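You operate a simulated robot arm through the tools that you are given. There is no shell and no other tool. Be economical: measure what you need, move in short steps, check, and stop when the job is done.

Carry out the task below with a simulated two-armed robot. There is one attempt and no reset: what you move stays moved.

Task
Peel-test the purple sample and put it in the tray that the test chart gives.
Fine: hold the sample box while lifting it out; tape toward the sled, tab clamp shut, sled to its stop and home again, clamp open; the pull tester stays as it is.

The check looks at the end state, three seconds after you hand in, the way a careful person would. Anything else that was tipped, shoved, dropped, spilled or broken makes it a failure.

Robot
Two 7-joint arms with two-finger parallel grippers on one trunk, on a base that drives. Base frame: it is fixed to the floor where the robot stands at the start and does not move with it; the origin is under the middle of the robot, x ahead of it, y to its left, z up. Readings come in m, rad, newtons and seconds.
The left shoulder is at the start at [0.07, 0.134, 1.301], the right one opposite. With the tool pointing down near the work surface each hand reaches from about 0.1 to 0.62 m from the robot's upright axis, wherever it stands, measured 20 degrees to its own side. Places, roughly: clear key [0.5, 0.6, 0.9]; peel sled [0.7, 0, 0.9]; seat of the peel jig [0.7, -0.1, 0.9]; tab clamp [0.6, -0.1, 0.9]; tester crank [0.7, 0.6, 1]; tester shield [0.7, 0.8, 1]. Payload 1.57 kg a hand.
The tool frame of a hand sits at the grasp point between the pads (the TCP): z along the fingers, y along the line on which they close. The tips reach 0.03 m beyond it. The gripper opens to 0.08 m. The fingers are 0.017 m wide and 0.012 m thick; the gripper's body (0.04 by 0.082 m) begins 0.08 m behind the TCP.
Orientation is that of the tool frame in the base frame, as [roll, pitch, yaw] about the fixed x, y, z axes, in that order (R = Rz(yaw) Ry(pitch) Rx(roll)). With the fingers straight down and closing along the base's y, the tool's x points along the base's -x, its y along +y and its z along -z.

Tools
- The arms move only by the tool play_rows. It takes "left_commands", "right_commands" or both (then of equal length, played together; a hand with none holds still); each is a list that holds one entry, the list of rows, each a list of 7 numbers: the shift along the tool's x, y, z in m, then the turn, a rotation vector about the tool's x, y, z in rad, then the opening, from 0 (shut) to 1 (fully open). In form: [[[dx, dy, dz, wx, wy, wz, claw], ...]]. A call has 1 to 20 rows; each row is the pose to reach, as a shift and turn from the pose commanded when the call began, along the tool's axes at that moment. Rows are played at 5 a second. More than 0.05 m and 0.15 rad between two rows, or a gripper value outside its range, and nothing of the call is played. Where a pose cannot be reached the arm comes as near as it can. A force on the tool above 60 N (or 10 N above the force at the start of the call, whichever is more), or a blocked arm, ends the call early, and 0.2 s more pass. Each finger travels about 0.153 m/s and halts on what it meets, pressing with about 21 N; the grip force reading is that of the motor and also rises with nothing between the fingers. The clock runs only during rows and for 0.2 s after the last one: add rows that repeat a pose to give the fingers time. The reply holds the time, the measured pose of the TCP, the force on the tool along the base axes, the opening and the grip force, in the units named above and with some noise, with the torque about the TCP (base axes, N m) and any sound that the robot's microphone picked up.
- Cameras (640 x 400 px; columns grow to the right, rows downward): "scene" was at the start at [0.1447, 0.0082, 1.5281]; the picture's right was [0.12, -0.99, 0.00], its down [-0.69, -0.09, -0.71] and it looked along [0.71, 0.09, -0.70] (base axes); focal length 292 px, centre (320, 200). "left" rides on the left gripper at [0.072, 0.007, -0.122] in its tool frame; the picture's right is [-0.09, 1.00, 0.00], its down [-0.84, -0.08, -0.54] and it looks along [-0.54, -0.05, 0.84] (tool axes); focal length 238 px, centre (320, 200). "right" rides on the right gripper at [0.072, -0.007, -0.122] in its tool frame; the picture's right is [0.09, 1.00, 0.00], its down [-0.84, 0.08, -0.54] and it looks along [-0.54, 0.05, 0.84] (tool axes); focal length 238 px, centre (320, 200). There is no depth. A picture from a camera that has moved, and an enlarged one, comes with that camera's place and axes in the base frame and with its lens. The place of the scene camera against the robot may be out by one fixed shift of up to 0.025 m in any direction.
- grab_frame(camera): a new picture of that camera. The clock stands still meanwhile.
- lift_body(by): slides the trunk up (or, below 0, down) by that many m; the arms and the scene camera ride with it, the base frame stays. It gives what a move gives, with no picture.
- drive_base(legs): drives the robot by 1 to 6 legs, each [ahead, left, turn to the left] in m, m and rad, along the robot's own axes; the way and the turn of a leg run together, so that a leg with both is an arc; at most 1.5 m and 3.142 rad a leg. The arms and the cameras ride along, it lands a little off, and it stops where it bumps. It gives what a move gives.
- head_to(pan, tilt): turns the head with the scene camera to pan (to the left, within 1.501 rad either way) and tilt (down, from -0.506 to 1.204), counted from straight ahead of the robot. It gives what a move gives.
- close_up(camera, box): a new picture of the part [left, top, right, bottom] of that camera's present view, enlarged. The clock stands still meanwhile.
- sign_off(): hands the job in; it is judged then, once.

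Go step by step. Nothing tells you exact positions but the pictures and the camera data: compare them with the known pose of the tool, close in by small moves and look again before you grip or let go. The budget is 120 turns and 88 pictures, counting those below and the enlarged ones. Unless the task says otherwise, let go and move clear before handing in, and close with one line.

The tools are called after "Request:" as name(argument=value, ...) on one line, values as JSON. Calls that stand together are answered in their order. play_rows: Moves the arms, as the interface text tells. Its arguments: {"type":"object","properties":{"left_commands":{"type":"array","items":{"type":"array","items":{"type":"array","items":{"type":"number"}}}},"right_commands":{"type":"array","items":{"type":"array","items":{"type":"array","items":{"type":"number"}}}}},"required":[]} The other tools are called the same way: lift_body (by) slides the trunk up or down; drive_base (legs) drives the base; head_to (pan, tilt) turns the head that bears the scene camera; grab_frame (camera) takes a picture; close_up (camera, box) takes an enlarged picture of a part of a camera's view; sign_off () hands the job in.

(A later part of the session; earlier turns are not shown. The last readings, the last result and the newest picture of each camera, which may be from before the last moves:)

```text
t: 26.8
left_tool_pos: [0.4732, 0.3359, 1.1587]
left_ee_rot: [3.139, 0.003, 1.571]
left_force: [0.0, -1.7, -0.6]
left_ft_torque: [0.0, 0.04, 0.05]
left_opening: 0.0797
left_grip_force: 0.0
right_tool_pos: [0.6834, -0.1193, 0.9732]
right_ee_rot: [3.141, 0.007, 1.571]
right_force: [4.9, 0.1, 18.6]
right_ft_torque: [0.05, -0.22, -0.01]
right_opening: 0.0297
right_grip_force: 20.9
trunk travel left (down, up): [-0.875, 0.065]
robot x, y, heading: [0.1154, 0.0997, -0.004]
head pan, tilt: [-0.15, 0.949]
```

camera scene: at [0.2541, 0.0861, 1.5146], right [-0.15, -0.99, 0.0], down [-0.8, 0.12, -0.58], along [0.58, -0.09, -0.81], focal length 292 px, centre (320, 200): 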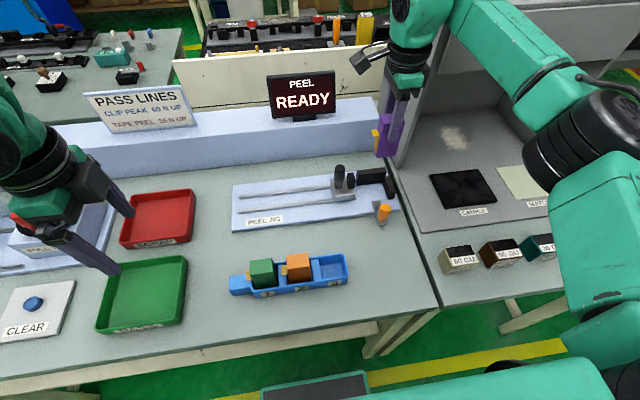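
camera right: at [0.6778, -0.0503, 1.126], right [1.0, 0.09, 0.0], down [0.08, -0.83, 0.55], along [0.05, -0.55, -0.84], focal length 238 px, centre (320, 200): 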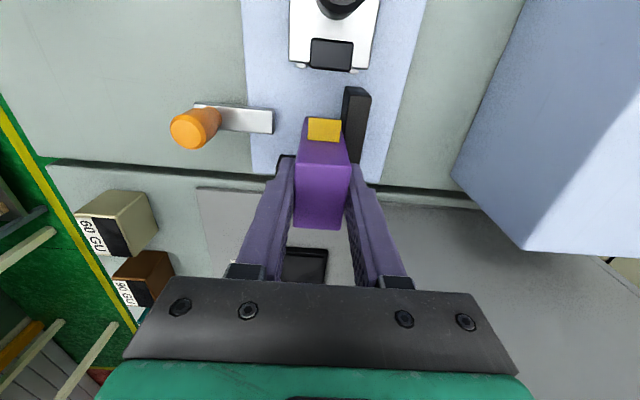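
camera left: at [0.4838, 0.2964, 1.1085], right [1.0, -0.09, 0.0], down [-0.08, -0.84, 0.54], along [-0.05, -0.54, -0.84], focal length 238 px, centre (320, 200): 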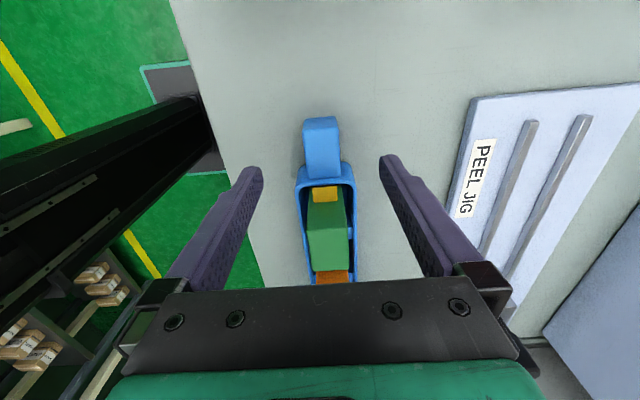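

Contact. I need to make sure it's the sample on the plate and not the fingertip on the back wall.

Request:
play_rows(right_commands=[[[0, 0, -0.001, 0, 0, 0, 0.15], [0, 0, -0.001, 0, 0, 0, 0.15]]])

Request:
close_up(camera="scene", box=[340, 140, 420, 220])

Request:
close_up(camera="right", box=[250, 60, 430, 200])

```text
t: 27.4
left_tool_pos: [0.4736, 0.3367, 1.1587]
left_ee_rot: [3.139, 0.003, 1.571]
left_force: [0.2, -0.8, 0.9]
left_ft_torque: [-0.02, 0.01, 0.01]
left_opening: 0.0801
left_grip_force: 0.1
right_tool_pos: [0.6832, -0.119, 0.9741]
right_ee_rot: [-3.141, 0.008, 1.571]
right_force: [2.2, 0.7, 13.3]
right_ft_torque: [0.22, -0.13, 0.01]
right_opening: 0.0295
right_grip_force: 21.0
trunk travel left (down, up): [-0.875, 0.065]
robot x, y, heading: [0.1213, 0.0994, -0.001]
head pan, tilt: [-0.15, 0.949]
```

```text
5.00 times, centred on (380, 180) of scene
camera zoom: at [0.2519, 0.0876, 1.5148], right [-0.15, -0.99, 0.0], down [-0.8, 0.12, -0.58], along [0.58, -0.09, -0.81], focal length 1462 px, centre (20, 300)
```

zoom: 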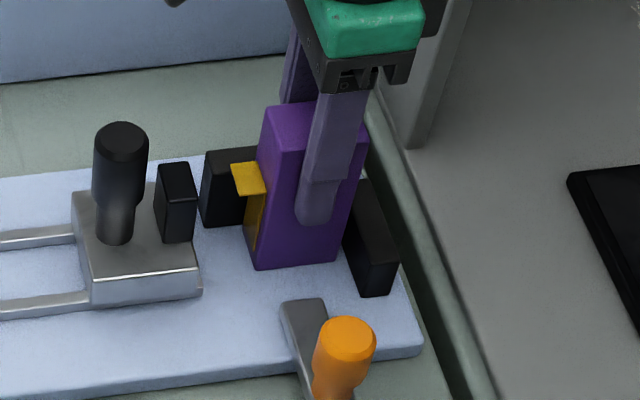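

```text
2.86 times, centred on (340, 130) of right
camera zoom: at [0.6782, -0.0458, 1.0957], right [1.0, 0.09, 0.0], down [0.08, -0.83, 0.55], along [0.05, -0.55, -0.84], focal length 681 px, centre (263, 400)
```

zoom: 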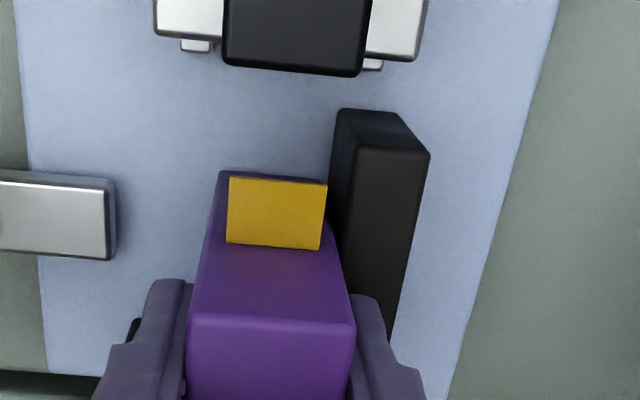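

The sample slid up slightly in the grip when it touched, so it is standing on the plate. Releasing gently and rising.

Request:
play_rows(right_commands=[[[0, 0, -0.001, 0, 0, 0, 0.15], [0, 0, -0.001, 0, 0, 0, 0.4], [0, 0, -0.001, 0, 0, 0, 0.5], [0, 0, -0.001, 0, 0, 0, 0.6], [0, 0, -0.001, 0, 0, 0, 0.6], [0, 0, -0.02, 0, 0, 0, 0.6], [0, 0, -0.05, 0, 0, 0, 0.6], [0, 0, -0.08, 0, 0, 0, 0.6], [0, 0, -0.1, 0, 0, 0, 0.6], [0, 0, -0.1, 0, 0, 0, 0.6]]])

Request:
grab_frame(camera="right")

Request:
close_up(camera="scene", box=[320, 130, 420, 230])

```text
t: 29.6
left_tool_pos: [0.4758, 0.335, 1.1583]
left_ee_rot: [-3.141, 0.0, 1.57]
left_force: [-0.4, -0.1, -0.1]
left_ft_torque: [-0.03, 0.02, 0.02]
left_opening: 0.0798
left_grip_force: 0.1
right_tool_pos: [0.6843, -0.1205, 1.0713]
right_ee_rot: [-3.139, 0.007, 1.571]
right_force: [-0.2, 0.2, -0.1]
right_ft_torque: [-0.02, 0.01, 0.01]
right_opening: 0.048
right_grip_force: 0.0
trunk travel left (down, up): [-0.875, 0.065]
robot x, y, heading: [0.1222, 0.0969, 0.0]
head pan, tilt: [-0.15, 0.949]
```

```text
48 pictures are left
camera right: at [0.6791, -0.046, 1.194], right [1.0, 0.09, 0.0], down [0.08, -0.83, 0.55], along [0.05, -0.55, -0.84], focal length 238 px, centre (320, 200)
```

right: 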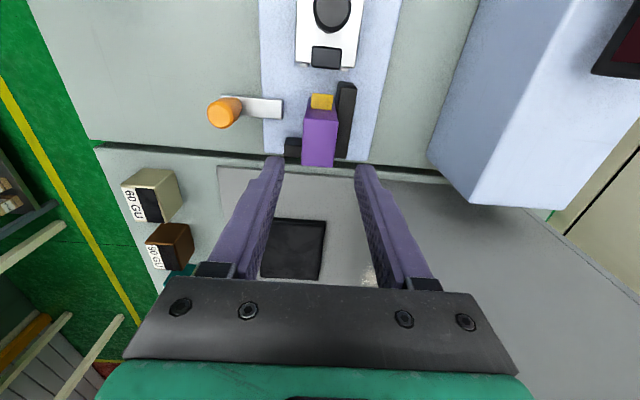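

```text
4.00 times, centred on (370, 180) of scene
camera zoom: at [0.2545, 0.0859, 1.5146], right [-0.15, -0.99, 0.0], down [-0.8, 0.12, -0.58], along [0.58, -0.09, -0.81], focal length 1170 px, centre (120, 280)
```

zoom: 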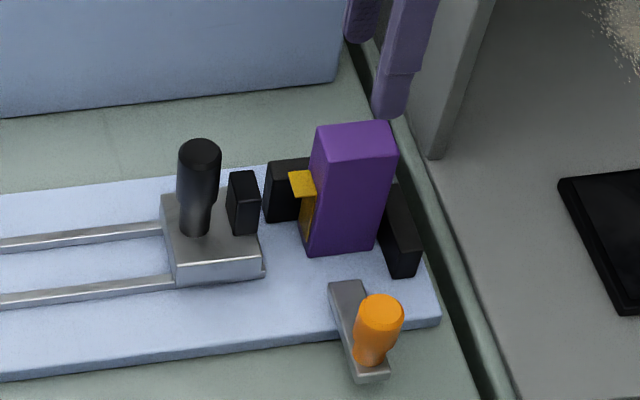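

The sample stands in the seat, tape toward the sled. Next the orange tab clamp at about (0.586, −0.113): moving the right hand above it.

Request:
play_rows(right_commands=[[[0.003, -0.03, 0, 0, 0, 0, 0.6], [0.005, -0.06, 0, 0, 0, 0, 0.6], [0.007, -0.098, 0, 0, 0, 0, 0.6], [0.007, -0.098, 0.03, 0, 0, 0, 0.6], [0.007, -0.098, 0.06, 0, 0, 0, 0.6], [0.007, -0.098, 0.06, 0, 0, 0, 0.6]]])

Request:
grab_frame(camera="right")

```text
t: 31.0
left_tool_pos: [0.4754, 0.3355, 1.1586]
left_ee_rot: [3.14, 0.001, 1.572]
left_force: [0.0, 0.4, -0.3]
left_ft_torque: [0.0, -0.01, 0.02]
left_opening: 0.08
left_grip_force: 0.0
right_tool_pos: [0.586, -0.1144, 1.0139]
right_ee_rot: [-3.141, 0.008, 1.571]
right_force: [0.5, 0.2, 0.5]
right_ft_torque: [0.03, -0.02, 0.02]
right_opening: 0.0478
right_grip_force: 0.0
trunk travel left (down, up): [-0.875, 0.065]
robot x, y, heading: [0.1175, 0.0998, 0.003]
head pan, tilt: [-0.15, 0.949]
```

```text
46 pictures are left
camera right: at [0.5801, -0.0403, 1.1361], right [1.0, 0.09, 0.0], down [0.08, -0.83, 0.55], along [0.05, -0.55, -0.84], focal length 238 px, centre (320, 200)
```

right: 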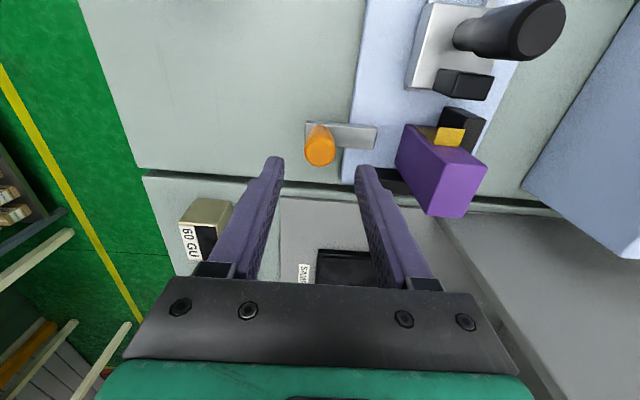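

Knob is at (0.587, −0.1135). Descending and gripping it.

Request:
play_rows(right_commands=[[[0.001, 0.001, 0.02, 0, 0, 0, 0.6], [0.001, 0.001, 0.04, 0, 0, 0, 0.6], [0.001, 0.001, 0.06, 0, 0, 0, 0.6], [0.001, 0.001, 0.06, 0, 0, 0, 0.6], [0.001, 0.001, 0.06, 0, 0, 0, 0.4], [0.001, 0.001, 0.06, 0, 0, 0, 0.3], [0.001, 0.001, 0.06, 0, 0, 0, 0.2], [0.001, 0.001, 0.06, 0, 0, 0, 0.1], [0.001, 0.001, 0.06, 0, 0, 0, 0.1]]])

Request:
close_up(camera="right", box=[220, 80, 520, 280])

```text
t: 33.0
left_tool_pos: [0.4746, 0.3354, 1.1586]
left_ee_rot: [3.139, -0.001, 1.572]
left_force: [0.5, 0.8, -0.4]
left_ft_torque: [0.04, 0.0, -0.02]
left_opening: 0.0803
left_grip_force: 0.0
right_tool_pos: [0.5886, -0.1144, 0.9516]
right_ee_rot: [-3.141, 0.007, 1.57]
right_force: [0.1, -0.7, -2.1]
right_ft_torque: [-0.15, -1.29, 0.03]
right_opening: 0.0248
right_grip_force: 36.5
trunk travel left (down, up): [-0.875, 0.065]
robot x, y, heading: [0.1177, 0.0986, -0.005]
head pan, tilt: [-0.15, 0.949]
```

```text
2.00 times, centred on (370, 180) of right
camera zoom: at [0.5825, -0.0411, 1.075], right [1.0, 0.09, 0.0], down [0.08, -0.83, 0.55], along [0.05, -0.55, -0.84], focal length 477 px, centre (220, 240)
```

zoom: 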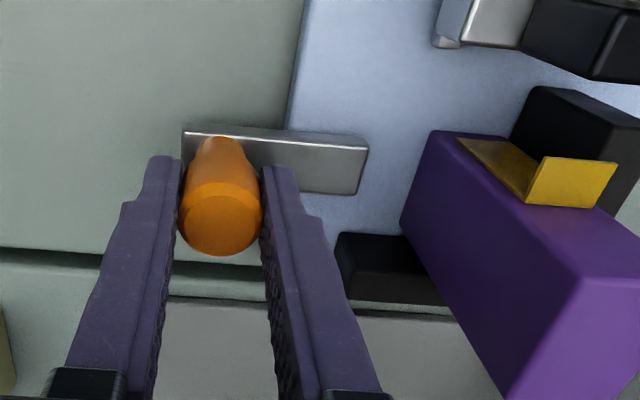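

Knob gripped. Pushing it gently toward the seat (+x) to test how the clamp moves.

Request:
play_rows(right_commands=[[[0, 0.003, 0, 0, 0, 0, 0.1], [0, 0.006, 0, 0, 0, 0, 0.1], [0, 0.009, 0, 0, 0, 0, 0.1], [0, 0.012, 0, 0, 0, 0, 0.1]]])

Request:
close_up(camera="right", box=[220, 80, 520, 280])

```text
t: 34.0
left_tool_pos: [0.4741, 0.3338, 1.1602]
left_ee_rot: [3.14, 0.0, 1.571]
left_force: [-0.1, 0.5, -0.4]
left_ft_torque: [0.01, 0.0, 0.02]
left_opening: 0.08
left_grip_force: 0.1
right_tool_pos: [0.5989, -0.1146, 0.953]
right_ee_rot: [-3.138, 0.005, 1.569]
right_force: [-4.2, -4.5, 0.0]
right_ft_torque: [-0.28, -1.06, -0.09]
right_opening: 0.0252
right_grip_force: 36.7
trunk travel left (down, up): [-0.875, 0.065]
robot x, y, heading: [0.1188, 0.0979, -0.003]
head pan, tilt: [-0.15, 0.949]
```

```text
2.00 times, centred on (370, 180) of right
camera zoom: at [0.5934, -0.0411, 1.0751], right [1.0, 0.09, 0.0], down [0.08, -0.83, 0.55], along [0.05, -0.55, -0.84], focal length 477 px, centre (220, 240)
```

zoom: 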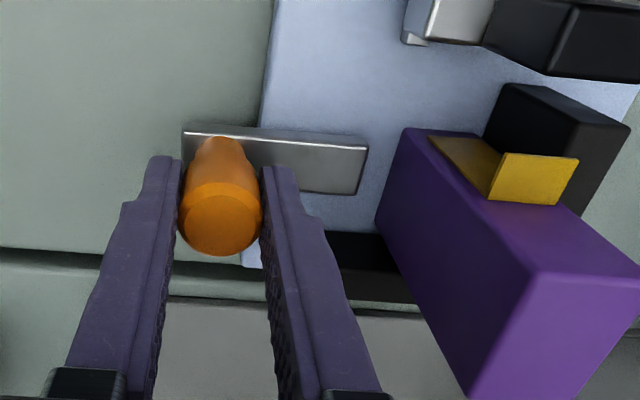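

It slides. Pushing on until its stop.

Request:
play_rows(right_commands=[[[0, 0.004, 0, 0, 0, 0, 0.1], [0, 0.008, 0, 0, 0, 0, 0.1], [0, 0.011, 0, 0, 0, 0, 0.1], [0, 0.014, 0, 0, 0, 0, 0.1], [0, 0.017, 0, 0, 0, 0, 0.1], [0, 0.02, 0, 0, 0, 0, 0.1], [0, 0.023, 0, 0, 0, 0, 0.1]]])

Request:
close_up(camera="right", box=[220, 80, 520, 280])

Request:
close_up(camera="scene", box=[240, 60, 440, 260])

```text
t: 35.6
left_tool_pos: [0.4697, 0.3326, 1.1602]
left_ee_rot: [3.135, -0.001, 1.571]
left_force: [-0.6, 0.5, -0.8]
left_ft_torque: [0.03, -0.01, -0.02]
left_opening: 0.08
left_grip_force: 0.0
right_tool_pos: [0.6151, -0.1148, 0.9535]
right_ee_rot: [-3.136, 0.007, 1.57]
right_force: [-21.7, -6.7, -4.7]
right_ft_torque: [0.36, -0.62, 0.09]
right_opening: 0.0252
right_grip_force: 36.6
trunk travel left (down, up): [-0.875, 0.065]
robot x, y, heading: [0.1198, 0.0956, 0.003]
head pan, tilt: [-0.15, 0.949]
```

```text
2.00 times, centred on (370, 180) of right
camera zoom: at [0.6105, -0.041, 1.0751], right [1.0, 0.09, -0.01], down [0.08, -0.83, 0.55], along [0.05, -0.55, -0.84], focal length 477 px, centre (220, 240)
```

zoom: 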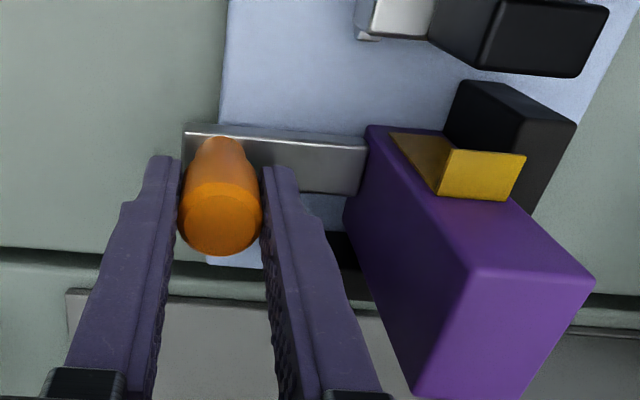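

```text
2.00 times, centred on (340, 160) of scene
camera zoom: at [0.2472, 0.0837, 1.515], right [-0.15, -0.99, 0.0], down [-0.8, 0.12, -0.59], along [0.58, -0.09, -0.81], focal length 585 px, centre (280, 280)
```

zoom: 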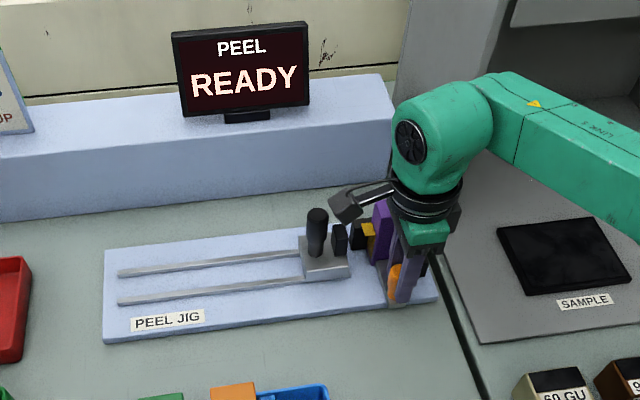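

The clamp has reached the sample. One firmer push to seat it fully.

Request:
play_rows(right_commands=[[[0, 0.002, 0, 0, 0, 0, 0.1], [0, 0.004, 0, 0, 0, 0, 0.1], [0, 0.006, 0, 0, 0, 0, 0.1], [0, 0.006, 0, 0, 0, 0, 0.1]]])

Request:
close_up(camera="right", box=[220, 80, 520, 280])

```text
t: 36.6
left_tool_pos: [0.465, 0.3338, 1.1614]
left_ee_rot: [3.131, -0.002, 1.571]
left_force: [0.2, 0.9, 0.6]
left_ft_torque: [0.0, 0.0, 0.01]
left_opening: 0.0801
left_grip_force: 0.1
right_tool_pos: [0.6161, -0.1153, 0.9528]
right_ee_rot: [-3.131, 0.009, 1.572]
right_force: [-46.1, -0.4, -15.3]
right_ft_torque: [1.0, -0.42, 0.07]
right_opening: 0.0256
right_grip_force: 36.4
trunk travel left (down, up): [-0.875, 0.065]
robot x, y, heading: [0.1171, 0.0985, 0.004]
head pan, tilt: [-0.15, 0.949]
```

```text
2.00 times, centred on (370, 180) of right
camera zoom: at [0.6116, -0.0406, 1.0751], right [1.0, 0.09, -0.01], down [0.09, -0.83, 0.55], along [0.04, -0.55, -0.84], focal length 477 px, centre (220, 240)
```

zoom: 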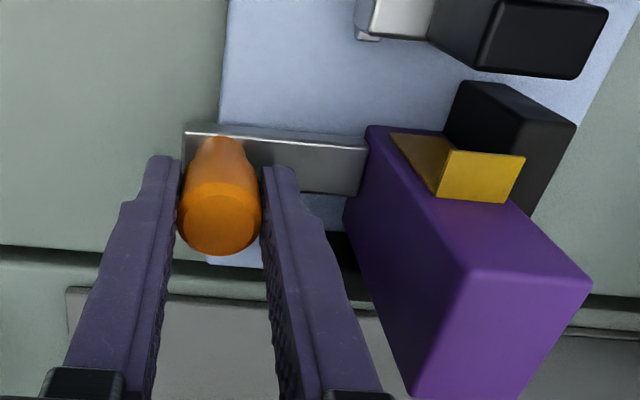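

Solid stop. Easing the load off, then releasing the knob and rising.

Request:
play_rows(right_commands=[[[0, -0.006, 0, 0, 0, 0, 0.1], [0, -0.011, 0, 0, 0, 0, 0.1], [0, -0.012, 0, 0, 0, 0, 0.1]]])

Request:
play_rows(right_commands=[[[0, 0, 0, 0, 0, 0, 0.35], [0, 0, 0, 0, 0, 0, 0.5], [0, 0, 0, 0, 0, 0, 0.55], [0, 0, -0.03, 0, 0, 0, 0.55], [0, -0.02, -0.07, 0, 0, 0, 0.55], [0, -0.03, -0.12, 0, 0, 0, 0.55]]])

Request:
grab_frame(camera="right")

Request:
close_up(camera="scene", box=[300, 60, 440, 230])

```text
t: 37.4
left_tool_pos: [0.4735, 0.3351, 1.1599]
left_ee_rot: [3.138, 0.0, 1.572]
left_force: [0.2, 0.2, 0.4]
left_ft_torque: [0.05, -0.03, 0.03]
left_opening: 0.0799
left_grip_force: 0.1
right_tool_pos: [0.6164, -0.1153, 0.9517]
right_ee_rot: [3.141, 0.009, 1.569]
right_force: [-12.6, -3.7, -3.0]
right_ft_torque: [-1.21, 0.97, 0.1]
right_opening: 0.0249
right_grip_force: 37.0
trunk travel left (down, up): [-0.875, 0.065]
robot x, y, heading: [0.1204, 0.099, 0.001]
head pan, tilt: [-0.15, 0.949]
```

```text
refused: row 6 steps farther than a row can; nothing moved
```

```text
40 pictures are left
camera right: at [0.6098, -0.0409, 1.0754], right [1.0, 0.09, 0.0], down [0.08, -0.83, 0.55], along [0.05, -0.55, -0.84], focal length 238 px, centre (320, 200)
```

right: 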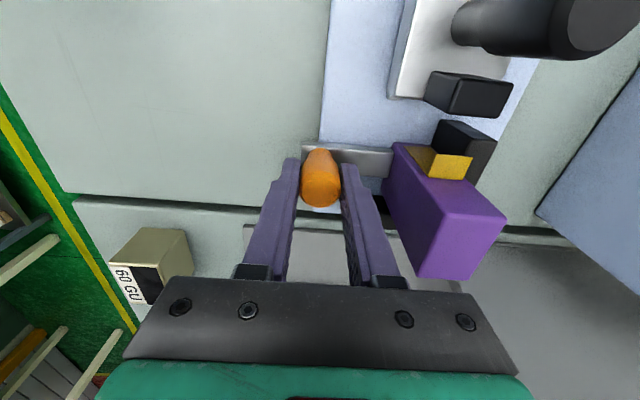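

```text
2.35 times, centred on (370, 145) of scene
camera zoom: at [0.2515, 0.0852, 1.515], right [-0.15, -0.99, 0.0], down [-0.8, 0.12, -0.58], along [0.58, -0.09, -0.81], focal length 688 px, centre (202, 329)
```

zoom: 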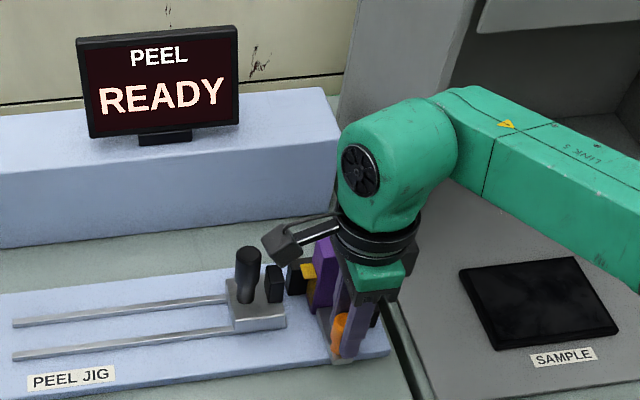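

Request:
play_rows(right_commands=[[[0, 0, 0, 0, 0, 0, 0.35], [0, 0, 0, 0, 0, 0, 0.5], [0, 0, 0, 0, 0, 0, 0.55], [0, 0, -0.03, 0, 0, 0, 0.55], [0, -0.02, -0.07, 0, 0, 0, 0.55], [0, -0.03, -0.11, 0, 0, 0, 0.55], [0, -0.04, -0.15, 0, 0, 0, 0.55]]])

Request:
play_rows(right_commands=[[[0, 0, 0, 0, 0, -0.143, 0.8], [0, 0, 0, 0, 0, -0.286, 0.8], [0, 0, 0, 0, 0, -0.428, 0.8], [0, 0, 0, 0, 0, -0.571, 0.8], [0, 0, 0, 0, 0, -0.714, 0.8], [0, 0, 0, 0, 0, -0.857, 0.8], [0, 0, 0, 0, 0, -1.0, 0.8], [0, 0, 0, 0, 0, -1.142, 0.8], [0, 0, 0, 0, 0, -1.285, 0.8], [0, 0, 0, 0, 0, -1.428, 0.8], [0, 0, 0, 0, 0, -1.571, 0.8]]])

Request:
drive_base(legs=[[0.0, 0.07, 0.0], [0.02, 0.0, 0.0]])

Request:
grab_frame(camera="right")

```text
t: 39.0
left_tool_pos: [0.4751, 0.3351, 1.1573]
left_ee_rot: [3.139, 0.0, 1.571]
left_force: [0.1, -0.9, 0.1]
left_ft_torque: [-0.01, -0.01, 0.01]
left_opening: 0.0799
left_grip_force: 0.1
right_tool_pos: [0.5757, -0.1119, 1.101]
right_ee_rot: [-3.14, 0.008, 1.571]
right_force: [-1.6, 0.0, -0.3]
right_ft_torque: [0.01, 0.0, 0.01]
right_opening: 0.0442
right_grip_force: 0.1
trunk travel left (down, up): [-0.875, 0.065]
robot x, y, heading: [0.1188, 0.1013, -0.002]
head pan, tilt: [-0.15, 0.949]
```

```text
t: 41.4
left_tool_pos: [0.4742, 0.3357, 1.1591]
left_ee_rot: [3.14, -0.001, 1.57]
left_force: [0.4, 0.3, 0.4]
left_ft_torque: [-0.02, 0.0, 0.01]
left_opening: 0.0801
left_grip_force: 0.1
right_tool_pos: [0.5778, -0.1125, 1.1021]
right_ee_rot: [-3.135, -0.005, -3.14]
right_force: [0.8, -0.8, 0.7]
right_ft_torque: [0.0, 0.03, -0.01]
right_opening: 0.064
right_grip_force: 0.1
trunk travel left (down, up): [-0.875, 0.065]
robot x, y, heading: [0.1204, 0.098, -0.0]
head pan, tilt: [-0.15, 0.949]
```

```text
t: 42.8
left_tool_pos: [0.4913, 0.407, 1.1596]
left_ee_rot: [3.138, 0.003, 1.573]
left_force: [-0.5, -0.5, 0.2]
left_ft_torque: [-0.02, -0.01, 0.0]
left_opening: 0.0801
left_grip_force: 0.1
right_tool_pos: [0.5934, -0.0399, 1.1042]
right_ee_rot: [-3.132, 0.001, -3.139]
right_force: [0.4, 0.1, -0.4]
right_ft_torque: [0.01, -0.07, -0.02]
right_opening: 0.0638
right_grip_force: 0.0
trunk travel left (down, up): [-0.875, 0.065]
robot x, y, heading: [0.1413, 0.1648, -0.001]
head pan, tilt: [-0.15, 0.949]
```

```text
38 pictures are left
camera right: at [0.5218, -0.0454, 1.2278], right [-0.09, 1.0, -0.01], down [0.84, 0.08, 0.54], along [0.54, 0.04, -0.84], focal length 238 px, centre (320, 200)
```

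right: 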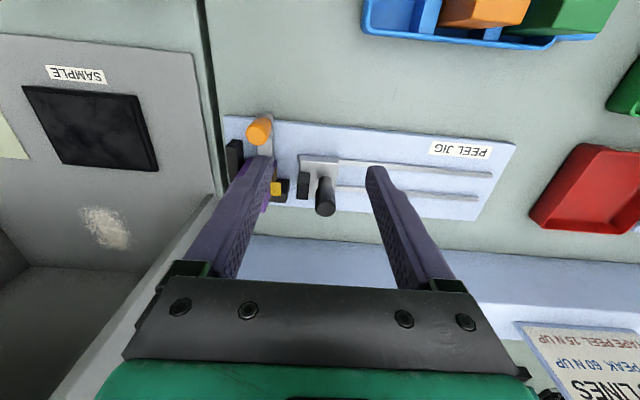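

The clamp stays shut. The sled handle is at about (0.689, −0.028), top ≈0.99; I'll move above it with fingers straddling along y.

Request:
play_rows(right_commands=[[[-0.03, 0.004, 0, 0, 0, 0, 0.6], [-0.06, 0.008, 0, 0, 0, 0, 0.6], [-0.09, 0.012, 0.02, 0, 0, 0, 0.6], [-0.095, 0.012, 0.05, 0, 0, 0, 0.6], [-0.095, 0.012, 0.06, 0, 0, 0, 0.6], [-0.095, 0.012, 0.06, 0, 0, 0, 0.6]]])

Request:
grab_frame(camera="right")

Request:
close_up(camera="scene", box=[300, 80, 460, 240])

```text
t: 44.2
left_tool_pos: [0.4966, 0.4047, 1.1582]
left_ee_rot: [3.139, 0.001, 1.573]
left_force: [-0.3, 0.2, -0.4]
left_ft_torque: [0.01, -0.04, -0.01]
left_opening: 0.0802
left_grip_force: 0.1
right_tool_pos: [0.694, -0.0312, 1.0441]
right_ee_rot: [-3.133, -0.004, -3.14]
right_force: [0.7, -0.3, 0.2]
right_ft_torque: [-0.06, -0.02, 0.03]
right_opening: 0.0481
right_grip_force: 0.1
trunk travel left (down, up): [-0.875, 0.065]
robot x, y, heading: [0.1377, 0.1672, -0.001]
head pan, tilt: [-0.15, 0.949]
```

```text
37 pictures are left
camera right: at [0.6227, -0.036, 1.1661], right [-0.09, 1.0, -0.01], down [0.84, 0.08, 0.54], along [0.54, 0.04, -0.84], focal length 238 px, centre (320, 200)
```

right: 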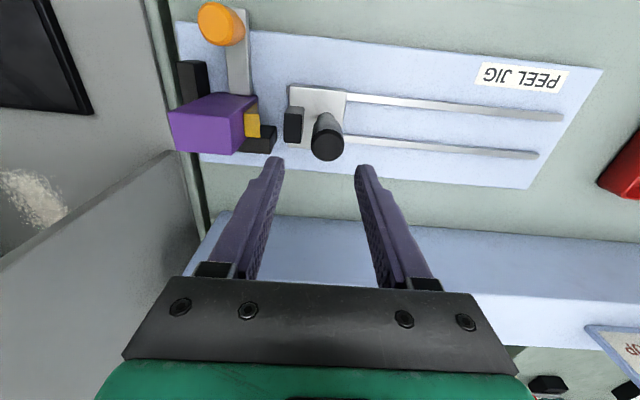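

```text
2.50 times, centred on (380, 160) of scene
camera zoom: at [0.2746, 0.1558, 1.5146], right [-0.15, -0.99, 0.0], down [-0.8, 0.12, -0.58], along [0.58, -0.09, -0.81], focal length 731 px, centre (170, 300)
```

zoom: 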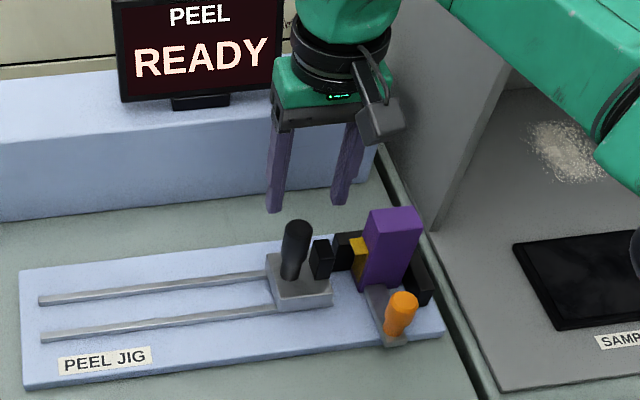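

Handle centre is at (0.686, −0.027). Descending with tips kept above the sled's tape clip and gripping.

Request:
play_rows(right_commands=[[[0.007, 0.004, 0, 0, 0, 0, 0.6], [0.007, 0.004, 0.02, 0, 0, 0, 0.6], [0.007, 0.004, 0.04, 0, 0, 0, 0.6], [0.007, 0.004, 0.049, 0, 0, 0, 0.6], [0.007, 0.004, 0.049, 0, 0, 0, 0.6], [0.007, 0.004, 0.049, 0, 0, 0, 0.4], [0.007, 0.004, 0.049, 0, 0, 0, 0.25], [0.007, 0.004, 0.049, 0, 0, 0, 0.1], [0.007, 0.004, 0.049, 0, 0, 0, 0.1]]])

Request:
close_up(camera="right", box=[160, 0, 480, 220])

```text
t: 46.2
left_tool_pos: [0.4964, 0.405, 1.1588]
left_ee_rot: [3.141, 0.0, 1.572]
left_force: [-0.2, -0.1, 0.1]
left_ft_torque: [0.01, 0.01, 0.02]
left_opening: 0.0803
left_grip_force: 0.2
right_tool_pos: [0.6863, -0.0269, 0.9916]
right_ee_rot: [-3.136, -0.004, -3.139]
right_force: [-1.8, 4.6, -4.1]
right_ft_torque: [1.18, -0.11, -0.02]
right_opening: 0.0253
right_grip_force: 36.3
trunk travel left (down, up): [-0.875, 0.065]
robot x, y, heading: [0.1359, 0.1677, 0.003]
head pan, tilt: [-0.15, 0.949]
```

```text
1.82 times, centred on (320, 110) of right
camera zoom: at [0.6148, -0.0316, 1.115], right [-0.09, 1.0, -0.01], down [0.84, 0.08, 0.54], along [0.54, 0.05, -0.84], focal length 433 px, centre (320, 364)
```

zoom: 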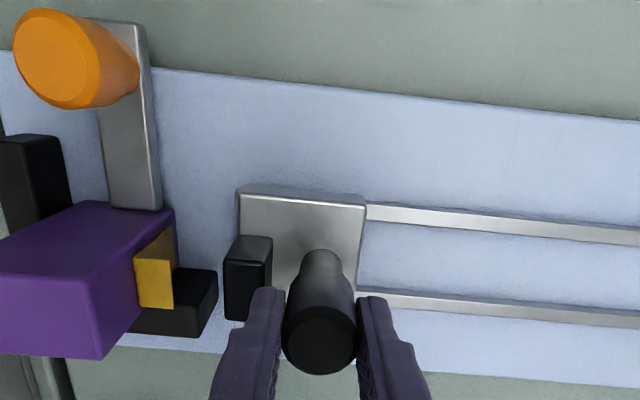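

Handle gripped. Pulling the sled slowly along +y.

Request:
play_rows(right_commands=[[[0, 0.008, 0, 0, 0, 0, 0.1], [0, 0.016, 0, 0, 0, 0, 0.1], [0, 0.024, 0, 0, 0, 0, 0.1], [0, 0.032, 0, 0, 0, 0, 0.1], [0, 0.04, 0, 0, 0, 0, 0.1], [0, 0.048, 0, 0, 0, 0, 0.1], [0, 0.056, 0, 0, 0, 0, 0.1], [0, 0.064, 0, 0, 0, 0, 0.1], [0, 0.072, 0, 0, 0, 0, 0.1], [0, 0.08, 0, 0, 0, 0, 0.1]]])

Request:
grab_frame(camera="scene")

```text
t: 48.4
left_tool_pos: [0.4957, 0.4049, 1.1589]
left_ee_rot: [3.141, -0.001, 1.573]
left_force: [0.3, 0.7, 0.0]
left_ft_torque: [0.0, -0.01, -0.01]
left_opening: 0.0801
left_grip_force: 0.0
right_tool_pos: [0.6854, 0.0538, 0.992]
right_ee_rot: [-3.136, -0.005, -3.14]
right_force: [-5.3, -2.0, -6.6]
right_ft_torque: [0.84, 1.19, 0.11]
right_opening: 0.0252
right_grip_force: 36.6
trunk travel left (down, up): [-0.875, 0.065]
robot x, y, heading: [0.1392, 0.1678, -0.003]
head pan, tilt: [-0.15, 0.949]
```

```text
34 pictures are left
camera scene: at [0.2754, 0.1552, 1.5146], right [-0.15, -0.99, 0.0], down [-0.8, 0.12, -0.58], along [0.58, -0.09, -0.81], focal length 292 px, centre (320, 200)
```

scene: 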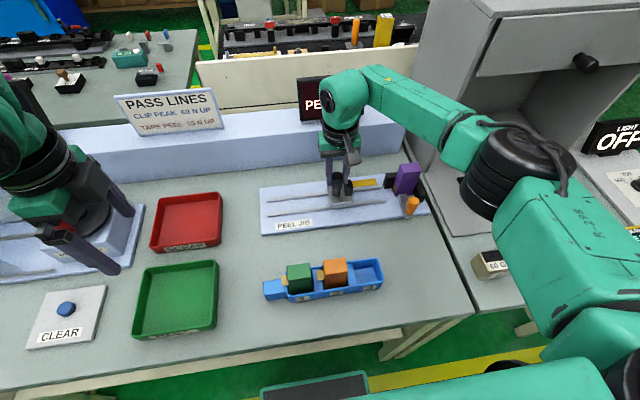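

The tape is being peeled (yellow band follows the sled). Continuing to the stop.

Request:
play_rows(right_commands=[[[0, 0.008, 0, 0, 0, 0, 0.1], [0, 0.016, 0, 0, 0, 0, 0.1], [0, 0.024, 0, 0, 0, 0, 0.1], [0, 0.032, 0, 0, 0, 0, 0.1], [0, 0.04, 0, 0, 0, 0, 0.1], [0, 0.048, 0, 0, 0, 0, 0.1], [0, 0.056, 0, 0, 0, 0, 0.1], [0, 0.064, 0, 0, 0, 0, 0.1], [0, 0.072, 0, 0, 0, 0, 0.1], [0, 0.08, 0, 0, 0, 0, 0.1], [0, 0.088, 0, 0, 0, 0, 0.1], [0, 0.096, 0, 0, 0, 0, 0.1]]])

Request:
close_up(camera="scene", box=[240, 60, 440, 260])

```text
t: 50.3
left_tool_pos: [0.4933, 0.3981, 1.1599]
left_ee_rot: [3.139, -0.003, 1.567]
left_force: [-0.4, 1.2, -0.9]
left_ft_torque: [-0.04, 0.03, 0.01]
left_opening: 0.0799
left_grip_force: 0.0
right_tool_pos: [0.6861, 0.0954, 0.9909]
right_ee_rot: [-3.1, -0.002, 3.113]
right_force: [-5.4, -38.2, 9.1]
right_ft_torque: [0.83, 0.63, 0.04]
right_opening: 0.0266
right_grip_force: 37.6
trunk travel left (down, up): [-0.875, 0.065]
robot x, y, heading: [0.1403, 0.1674, -0.004]
head pan, tilt: [-0.15, 0.949]
stopped in row 9 (right hand): the force on the tool passed its limit (the readings are from after the stop); the commanded pose is now the measured one
```

```text
2.00 times, centred on (340, 160) of scene
camera zoom: at [0.2697, 0.1497, 1.515], right [-0.15, -0.99, 0.0], down [-0.8, 0.13, -0.58], along [0.58, -0.09, -0.81], focal length 585 px, centre (280, 280)
```

zoom: 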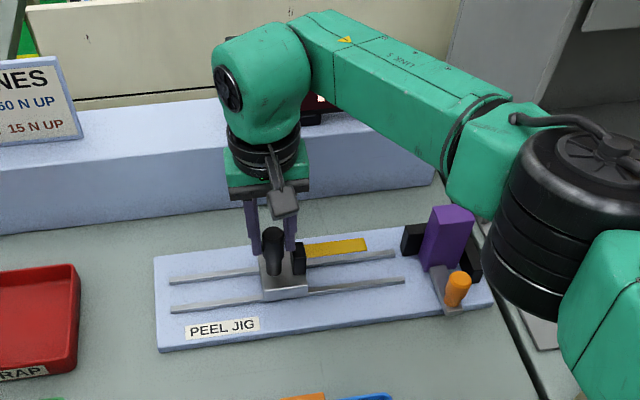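

The tape has come off with the sled and the sled hit its stop (hard force at y≈0.095). Bringing it back home.

Request:
play_rows(right_commands=[[[0, -0.005, 0, -0.042, -0.002, -0.029, 0.1], [-0.001, -0.017, 0.001, -0.042, -0.002, -0.029, 0.1], [-0.001, -0.029, 0.001, -0.042, -0.002, -0.029, 0.1], [-0.001, -0.041, 0.002, -0.042, -0.002, -0.029, 0.1], [-0.002, -0.053, 0.002, -0.042, -0.002, -0.029, 0.1], [-0.002, -0.065, 0.003, -0.042, -0.002, -0.029, 0.1], [-0.002, -0.077, 0.003, -0.042, -0.002, -0.029, 0.1], [-0.003, -0.089, 0.004, -0.042, -0.002, -0.029, 0.1], [-0.003, -0.1, 0.004, -0.042, -0.002, -0.029, 0.1], [-0.003, -0.11, 0.005, -0.042, -0.002, -0.029, 0.1], [-0.0035, -0.117, 0.005, -0.042, -0.002, -0.029, 0.1], [-0.0035, -0.122, 0.005, -0.042, -0.002, -0.029, 0.1], [-0.0035, -0.124, 0.005, -0.042, -0.002, -0.029, 0.1], [-0.0035, -0.124, 0.005, -0.042, -0.002, -0.029, 0.1]]])

Request:
close_up(camera="scene", box=[240, 60, 440, 260])

```text
t: 53.3
left_tool_pos: [0.4921, 0.4026, 1.1592]
left_ee_rot: [3.135, 0.001, 1.569]
left_force: [-1.2, -0.3, 0.2]
left_ft_torque: [0.0, -0.01, 0.01]
left_opening: 0.0799
left_grip_force: 0.1
right_tool_pos: [0.6873, -0.0162, 0.9907]
right_ee_rot: [3.129, 0.003, -3.131]
right_force: [-16.7, -0.3, -1.6]
right_ft_torque: [-1.1, 0.47, -0.03]
right_opening: 0.0255
right_grip_force: 36.7
trunk travel left (down, up): [-0.875, 0.065]
robot x, y, heading: [0.1383, 0.1662, -0.003]
head pan, tilt: [-0.15, 0.949]
```

```text
2.00 times, centred on (340, 160) of scene
camera zoom: at [0.2693, 0.1552, 1.5151], right [-0.15, -0.99, 0.0], down [-0.8, 0.12, -0.59], along [0.58, -0.09, -0.81], focal length 585 px, centre (280, 280)
```

zoom: 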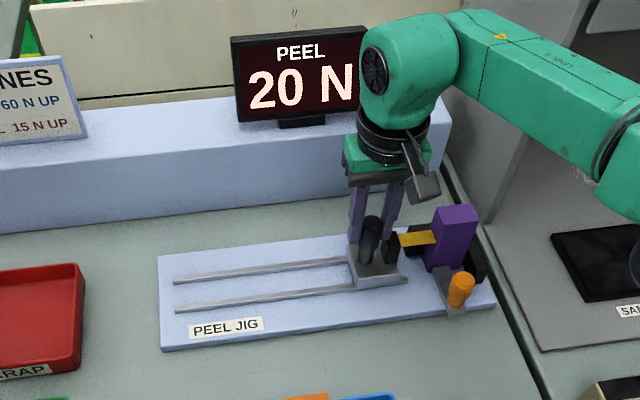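

Reading: 20 N, so it passes. The sled is about 11 mm short of home; I'll continue.

Request:
play_rows(right_commands=[[[0.003, -0.004, 0, 0, 0, 0, 0.1], [0.004, -0.008, 0, 0, 0, 0, 0.1], [0.004, -0.011, 0, 0, 0, 0, 0.1], [0.004, -0.014, 0, 0, 0, 0, 0.1], [0.004, -0.016, 0, 0, 0, 0, 0.1]]])

Request:
close_up(camera="scene", box=[280, 80, 440, 240])

Request:
close_up(camera="right", box=[160, 0, 480, 220])

```text
t: 54.5
left_tool_pos: [0.4942, 0.4082, 1.1578]
left_ee_rot: [3.137, 0.003, 1.569]
left_force: [0.2, 0.0, -0.2]
left_ft_torque: [-0.03, 0.03, -0.04]
left_opening: 0.0799
left_grip_force: 0.0
right_tool_pos: [0.6875, -0.027, 0.9911]
right_ee_rot: [3.129, 0.003, -3.126]
right_force: [-0.8, 12.3, 5.1]
right_ft_torque: [-0.89, -0.64, 0.04]
right_opening: 0.0254
right_grip_force: 37.5
trunk travel left (down, up): [-0.875, 0.065]
robot x, y, heading: [0.1434, 0.1652, 0.003]
head pan, tilt: [-0.15, 0.949]
```

```text
2.50 times, centred on (360, 160) of scene
camera zoom: at [0.2729, 0.1598, 1.5148], right [-0.15, -0.99, 0.0], down [-0.8, 0.12, -0.58], along [0.58, -0.09, -0.81], focal length 731 px, centre (220, 300)
```

zoom: 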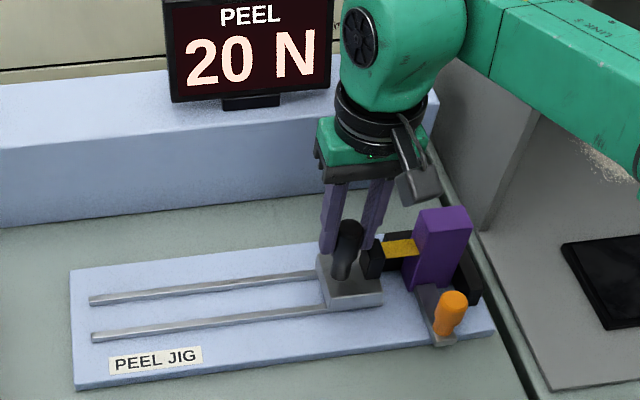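

```text
1.82 times, centred on (320, 110) of right
camera zoom: at [0.6146, -0.0357, 1.1142], right [-0.11, 0.99, 0.01], down [0.83, 0.08, 0.55], along [0.54, 0.07, -0.84], focal length 433 px, centre (320, 364)
```

zoom: 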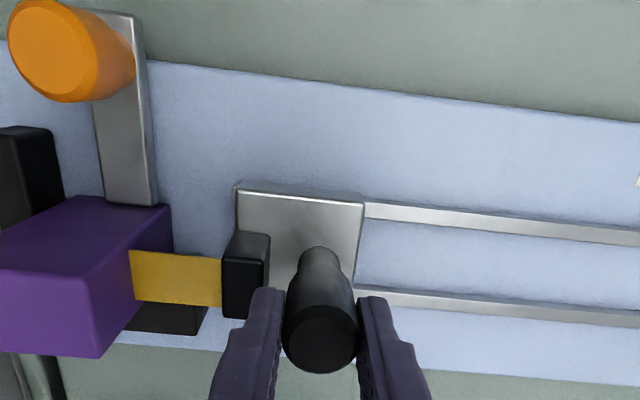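

Sled is home again. Easing off and releasing the handle, then rising.

Request:
play_rows(right_commands=[[[0, 0.003, 0, 0, 0, 0, 0.1], [0, 0.003, 0, 0, 0, 0, 0.1], [0, 0.003, 0, 0, 0, 0, 0.4], [0, 0.003, 0, 0, 0, 0, 0.55], [0, 0.003, 0, 0, 0, 0, 0.55], [0, 0.003, -0.03, 0, 0, 0, 0.55], [0, 0.003, -0.07, 0, 0, 0, 0.55], [0, 0.003, -0.11, 0, 0, 0, 0.55]]])

Request:
grab_frame(camera="right")

```text
t: 56.3
left_tool_pos: [0.496, 0.4025, 1.1586]
left_ee_rot: [3.141, 0.001, 1.57]
left_force: [-0.5, 0.4, -0.1]
left_ft_torque: [-0.01, 0.01, 0.01]
left_opening: 0.08
left_grip_force: 0.2
right_tool_pos: [0.6844, -0.0301, 1.1003]
right_ee_rot: [3.128, -0.001, -3.13]
right_force: [-0.3, 0.4, -0.3]
right_ft_torque: [-0.02, 0.0, 0.02]
right_opening: 0.0439
right_grip_force: 0.1
trunk travel left (down, up): [-0.875, 0.065]
robot x, y, heading: [0.1381, 0.1661, -0.008]
head pan, tilt: [-0.15, 0.949]
```

```text
29 pictures are left
camera right: at [0.6142, -0.0392, 1.2234], right [-0.1, 0.99, 0.01], down [0.84, 0.08, 0.54], along [0.54, 0.07, -0.84], focal length 238 px, centre (320, 200)
```

right: 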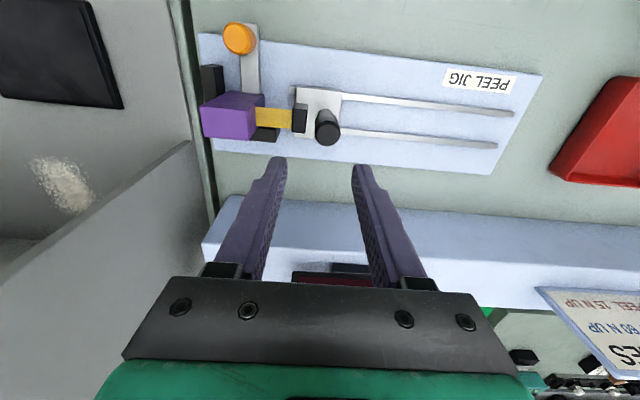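

Everything is in place. Now I turn the right hand back to +90°, shift the base back right, and go to open the clamp.

Request:
play_rows(right_commands=[[[0, 0, 0, 0, 0, 0.143, 0.55], [0, 0, 0, 0, 0, 0.286, 0.55], [0, 0, 0, 0, 0, 0.428, 0.55], [0, 0, 0, 0, 0, 0.571, 0.55], [0.01, 0, 0, 0, 0, 0.714, 0.55], [0.02, 0, 0, 0, 0, 0.857, 0.55], [0.03, 0, 0, 0, 0, 1.0, 0.55], [0.04, 0, 0, 0, 0, 1.142, 0.55], [0.05, 0, 0, 0, 0, 1.285, 0.55], [0.06, 0, 0, 0, 0, 1.428, 0.55], [0.07, 0, 0, 0, 0, 1.571, 0.55]]])

Request:
drive_base(legs=[[0.0, -0.065, 0.0]])

Request:
grab_frame(camera="right")

```text
t: 58.7
left_tool_pos: [0.4962, 0.403, 1.1578]
left_ee_rot: [3.141, 0.0, 1.569]
left_force: [0.2, -0.1, 0.5]
left_ft_torque: [0.01, -0.01, 0.02]
left_opening: 0.0797
left_grip_force: 0.1
right_tool_pos: [0.615, -0.0318, 1.0989]
right_ee_rot: [3.14, -0.015, 1.582]
right_force: [0.0, -0.5, 0.1]
right_ft_torque: [0.01, -0.01, -0.03]
right_opening: 0.0438
right_grip_force: 0.0
trunk travel left (down, up): [-0.875, 0.065]
robot x, y, heading: [0.1378, 0.1646, -0.003]
head pan, tilt: [-0.15, 0.949]
```

```text
t: 59.7
left_tool_pos: [0.4955, 0.3451, 1.1568]
left_ee_rot: [3.141, 0.007, 1.571]
left_force: [-0.9, 0.1, 0.9]
left_ft_torque: [-0.03, -0.02, 0.0]
left_opening: 0.0798
left_grip_force: 0.0
right_tool_pos: [0.6167, -0.0875, 1.0998]
right_ee_rot: [3.142, -0.007, 1.585]
right_force: [0.1, 0.8, -0.3]
right_ft_torque: [-0.09, 0.05, -0.03]
right_opening: 0.0442
right_grip_force: 0.0
trunk travel left (down, up): [-0.875, 0.065]
robot x, y, heading: [0.1377, 0.1016, -0.002]
head pan, tilt: [-0.15, 0.949]
```

```text
28 pictures are left
camera right: at [0.6092, -0.0167, 1.2236], right [0.99, 0.11, 0.0], down [0.09, -0.84, 0.54], along [0.06, -0.53, -0.84], focal length 238 px, centre (320, 200)
```

right: 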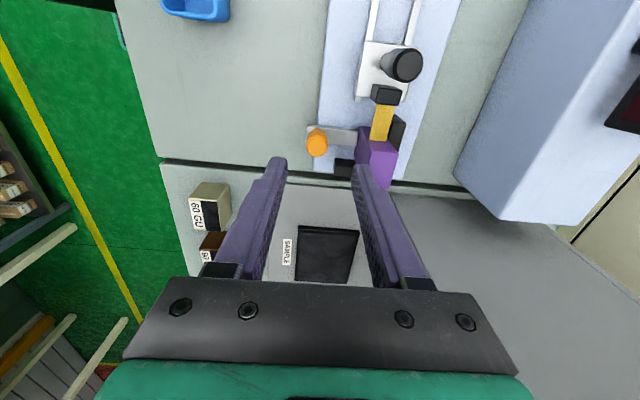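

Knob at (0.6165, −0.113). Descending and gripping it.

Request:
play_rows(right_commands=[[[-0.01, 0, 0, 0, 0, 0.013, 0.6], [-0.026, 0, 0.03, 0, 0, 0.013, 0.6], [-0.026, 0, 0.07, 0, 0, 0.013, 0.6], [-0.026, 0, 0.11, 0, 0, 0.013, 0.6], [-0.026, 0, 0.146, 0, 0, 0.013, 0.6], [-0.026, 0, 0.146, 0, 0, 0.013, 0.6], [-0.026, 0, 0.146, 0, 0, 0.013, 0.4], [-0.026, 0, 0.146, 0, 0, 0.013, 0.25], [-0.026, 0, 0.146, 0, 0, 0.013, 0.1], [-0.026, 0, 0.146, 0, 0, 0.013, 0.1]]])

Request:
close_up(camera="right", box=[220, 80, 520, 280])

```text
t: 61.9
left_tool_pos: [0.4934, 0.338, 1.1587]
left_ee_rot: [3.14, 0.0, 1.572]
left_force: [0.3, 0.2, -0.1]
left_ft_torque: [0.01, 0.01, 0.02]
left_opening: 0.08
left_grip_force: 0.0
right_tool_pos: [0.6156, -0.1183, 0.9519]
right_ee_rot: [-3.14, -0.014, 1.573]
right_force: [-10.6, 0.9, -6.7]
right_ft_torque: [-0.19, -0.63, 0.03]
right_opening: 0.0254
right_grip_force: 36.5
trunk travel left (down, up): [-0.875, 0.065]
robot x, y, heading: [0.1376, 0.1017, -0.002]
head pan, tilt: [-0.15, 0.949]
```

```text
2.00 times, centred on (370, 180) of right
camera zoom: at [0.6096, -0.0471, 1.0755], right [1.0, 0.09, 0.0], down [0.08, -0.84, 0.53], along [0.05, -0.53, -0.85], focal length 477 px, centre (220, 240)
```

zoom: 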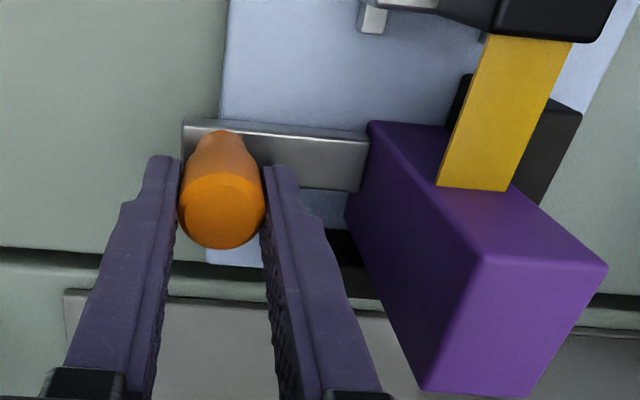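

Pulling the clamp back open.

Request:
play_rows(right_commands=[[[0, -0.004, 0, 0, 0, 0, 0.1], [0, -0.009, 0, 0, 0, 0, 0.1], [0, -0.014, 0, 0, 0, 0, 0.1], [0, -0.019, 0, 0, 0, 0, 0.1], [0, -0.024, 0, 0, 0, 0, 0.1], [0, -0.028, 0, 0, 0, 0, 0.1], [0, -0.032, 0, 0, 0, 0, 0.1], [0, -0.034, 0, 0, 0, 0, 0.1]]])

Request:
close_up(camera="right", box=[220, 80, 520, 280])

```text
t: 63.7
left_tool_pos: [0.499, 0.3387, 1.1563]
left_ee_rot: [-3.141, 0.001, 1.571]
left_force: [0.4, -0.4, 0.4]
left_ft_torque: [0.01, 0.03, -0.02]
left_opening: 0.0801
left_grip_force: 0.1
right_tool_pos: [0.5855, -0.1172, 0.9509]
right_ee_rot: [-3.139, -0.016, 1.574]
right_force: [6.7, 5.6, -10.7]
right_ft_torque: [0.43, -0.72, 0.08]
right_opening: 0.0255
right_grip_force: 36.4
trunk travel left (down, up): [-0.875, 0.065]
robot x, y, heading: [0.1365, 0.1032, -0.003]
head pan, tilt: [-0.15, 0.949]
```

```text
2.00 times, centred on (370, 180) of right
camera zoom: at [0.5792, -0.0472, 1.0757], right [1.0, 0.09, 0.0], down [0.08, -0.84, 0.53], along [0.05, -0.53, -0.85], focal length 477 px, centre (220, 240)
```

zoom: 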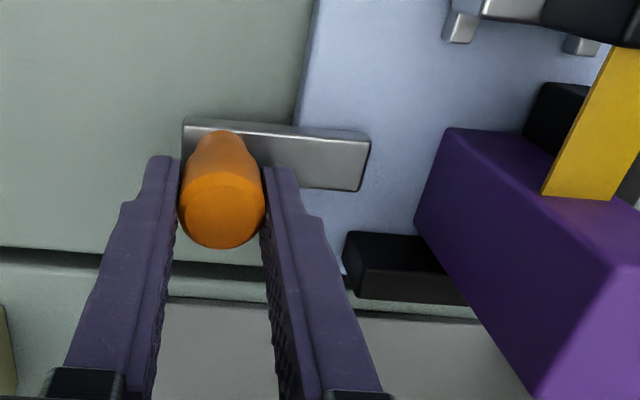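

Clamp is open. Releasing, rising, and moving over the sample.

Request:
play_rows(right_commands=[[[0, 0.002, 0, 0, 0, 0, 0.1], [0, 0.002, 0, 0, 0, 0, 0.4], [0, 0.002, 0, 0, 0, 0, 0.6], [0, 0.002, 0, 0, 0, 0, 0.6], [0, 0.002, -0.04, 0, 0, 0, 0.6], [0, 0.002, -0.08, 0, 0, 0, 0.6], [0, 0.03, -0.11, 0, 0, 0, 0.65], [0, 0.065, -0.12, 0, 0, 0, 0.65], [-0.002, 0.1, -0.12, 0, 0, 0, 0.65], [-0.002, 0.1, -0.12, 0, 0, 0, 0.65]]])

Request:
grab_frame(camera="right")

Request:
close_up(camera="scene", box=[300, 100, 440, 240])

```text
t: 65.9
left_tool_pos: [0.4955, 0.3391, 1.159]
left_ee_rot: [-3.141, 0.0, 1.572]
left_force: [-0.6, -0.2, 0.3]
left_ft_torque: [-0.02, 0.0, 0.01]
left_opening: 0.0798
left_grip_force: 0.1
right_tool_pos: [0.6836, -0.1258, 1.0712]
right_ee_rot: [-3.142, -0.013, 1.574]
right_force: [0.5, -0.2, 0.8]
right_ft_torque: [0.03, -0.02, 0.01]
right_opening: 0.0523
right_grip_force: 0.0
trunk travel left (down, up): [-0.875, 0.065]
robot x, y, heading: [0.1402, 0.1029, -0.002]
head pan, tilt: [-0.15, 0.949]
```

```text
25 pictures are left
camera right: at [0.6759, -0.055, 1.1952], right [1.0, 0.09, 0.0], down [0.08, -0.84, 0.53], along [0.05, -0.53, -0.85], focal length 238 px, centre (320, 200)
```

right: 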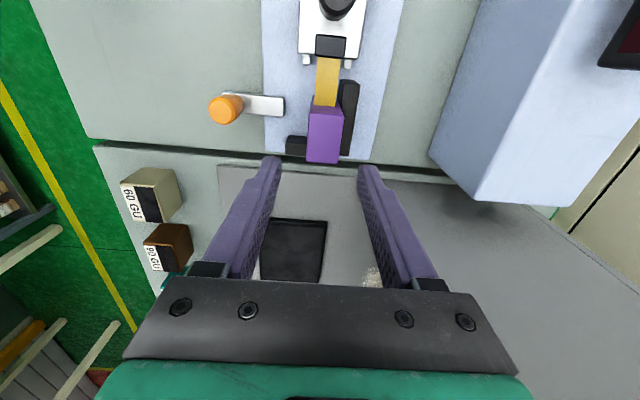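

```text
2.86 times, centred on (370, 170) of scene
camera zoom: at [0.2741, 0.0892, 1.5147], right [-0.15, -0.99, 0.0], down [-0.8, 0.12, -0.58], along [0.58, -0.09, -0.81], focal length 836 px, centre (177, 286)
```

zoom: 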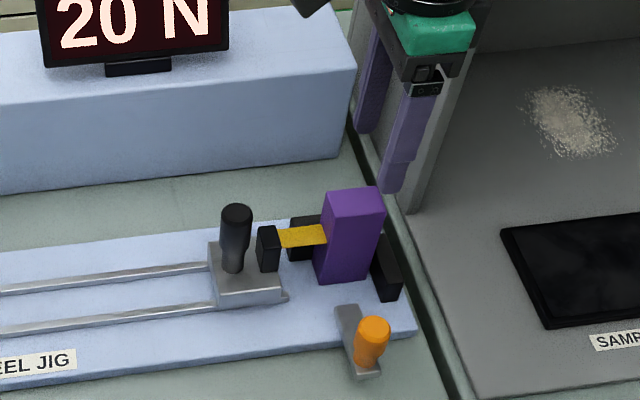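

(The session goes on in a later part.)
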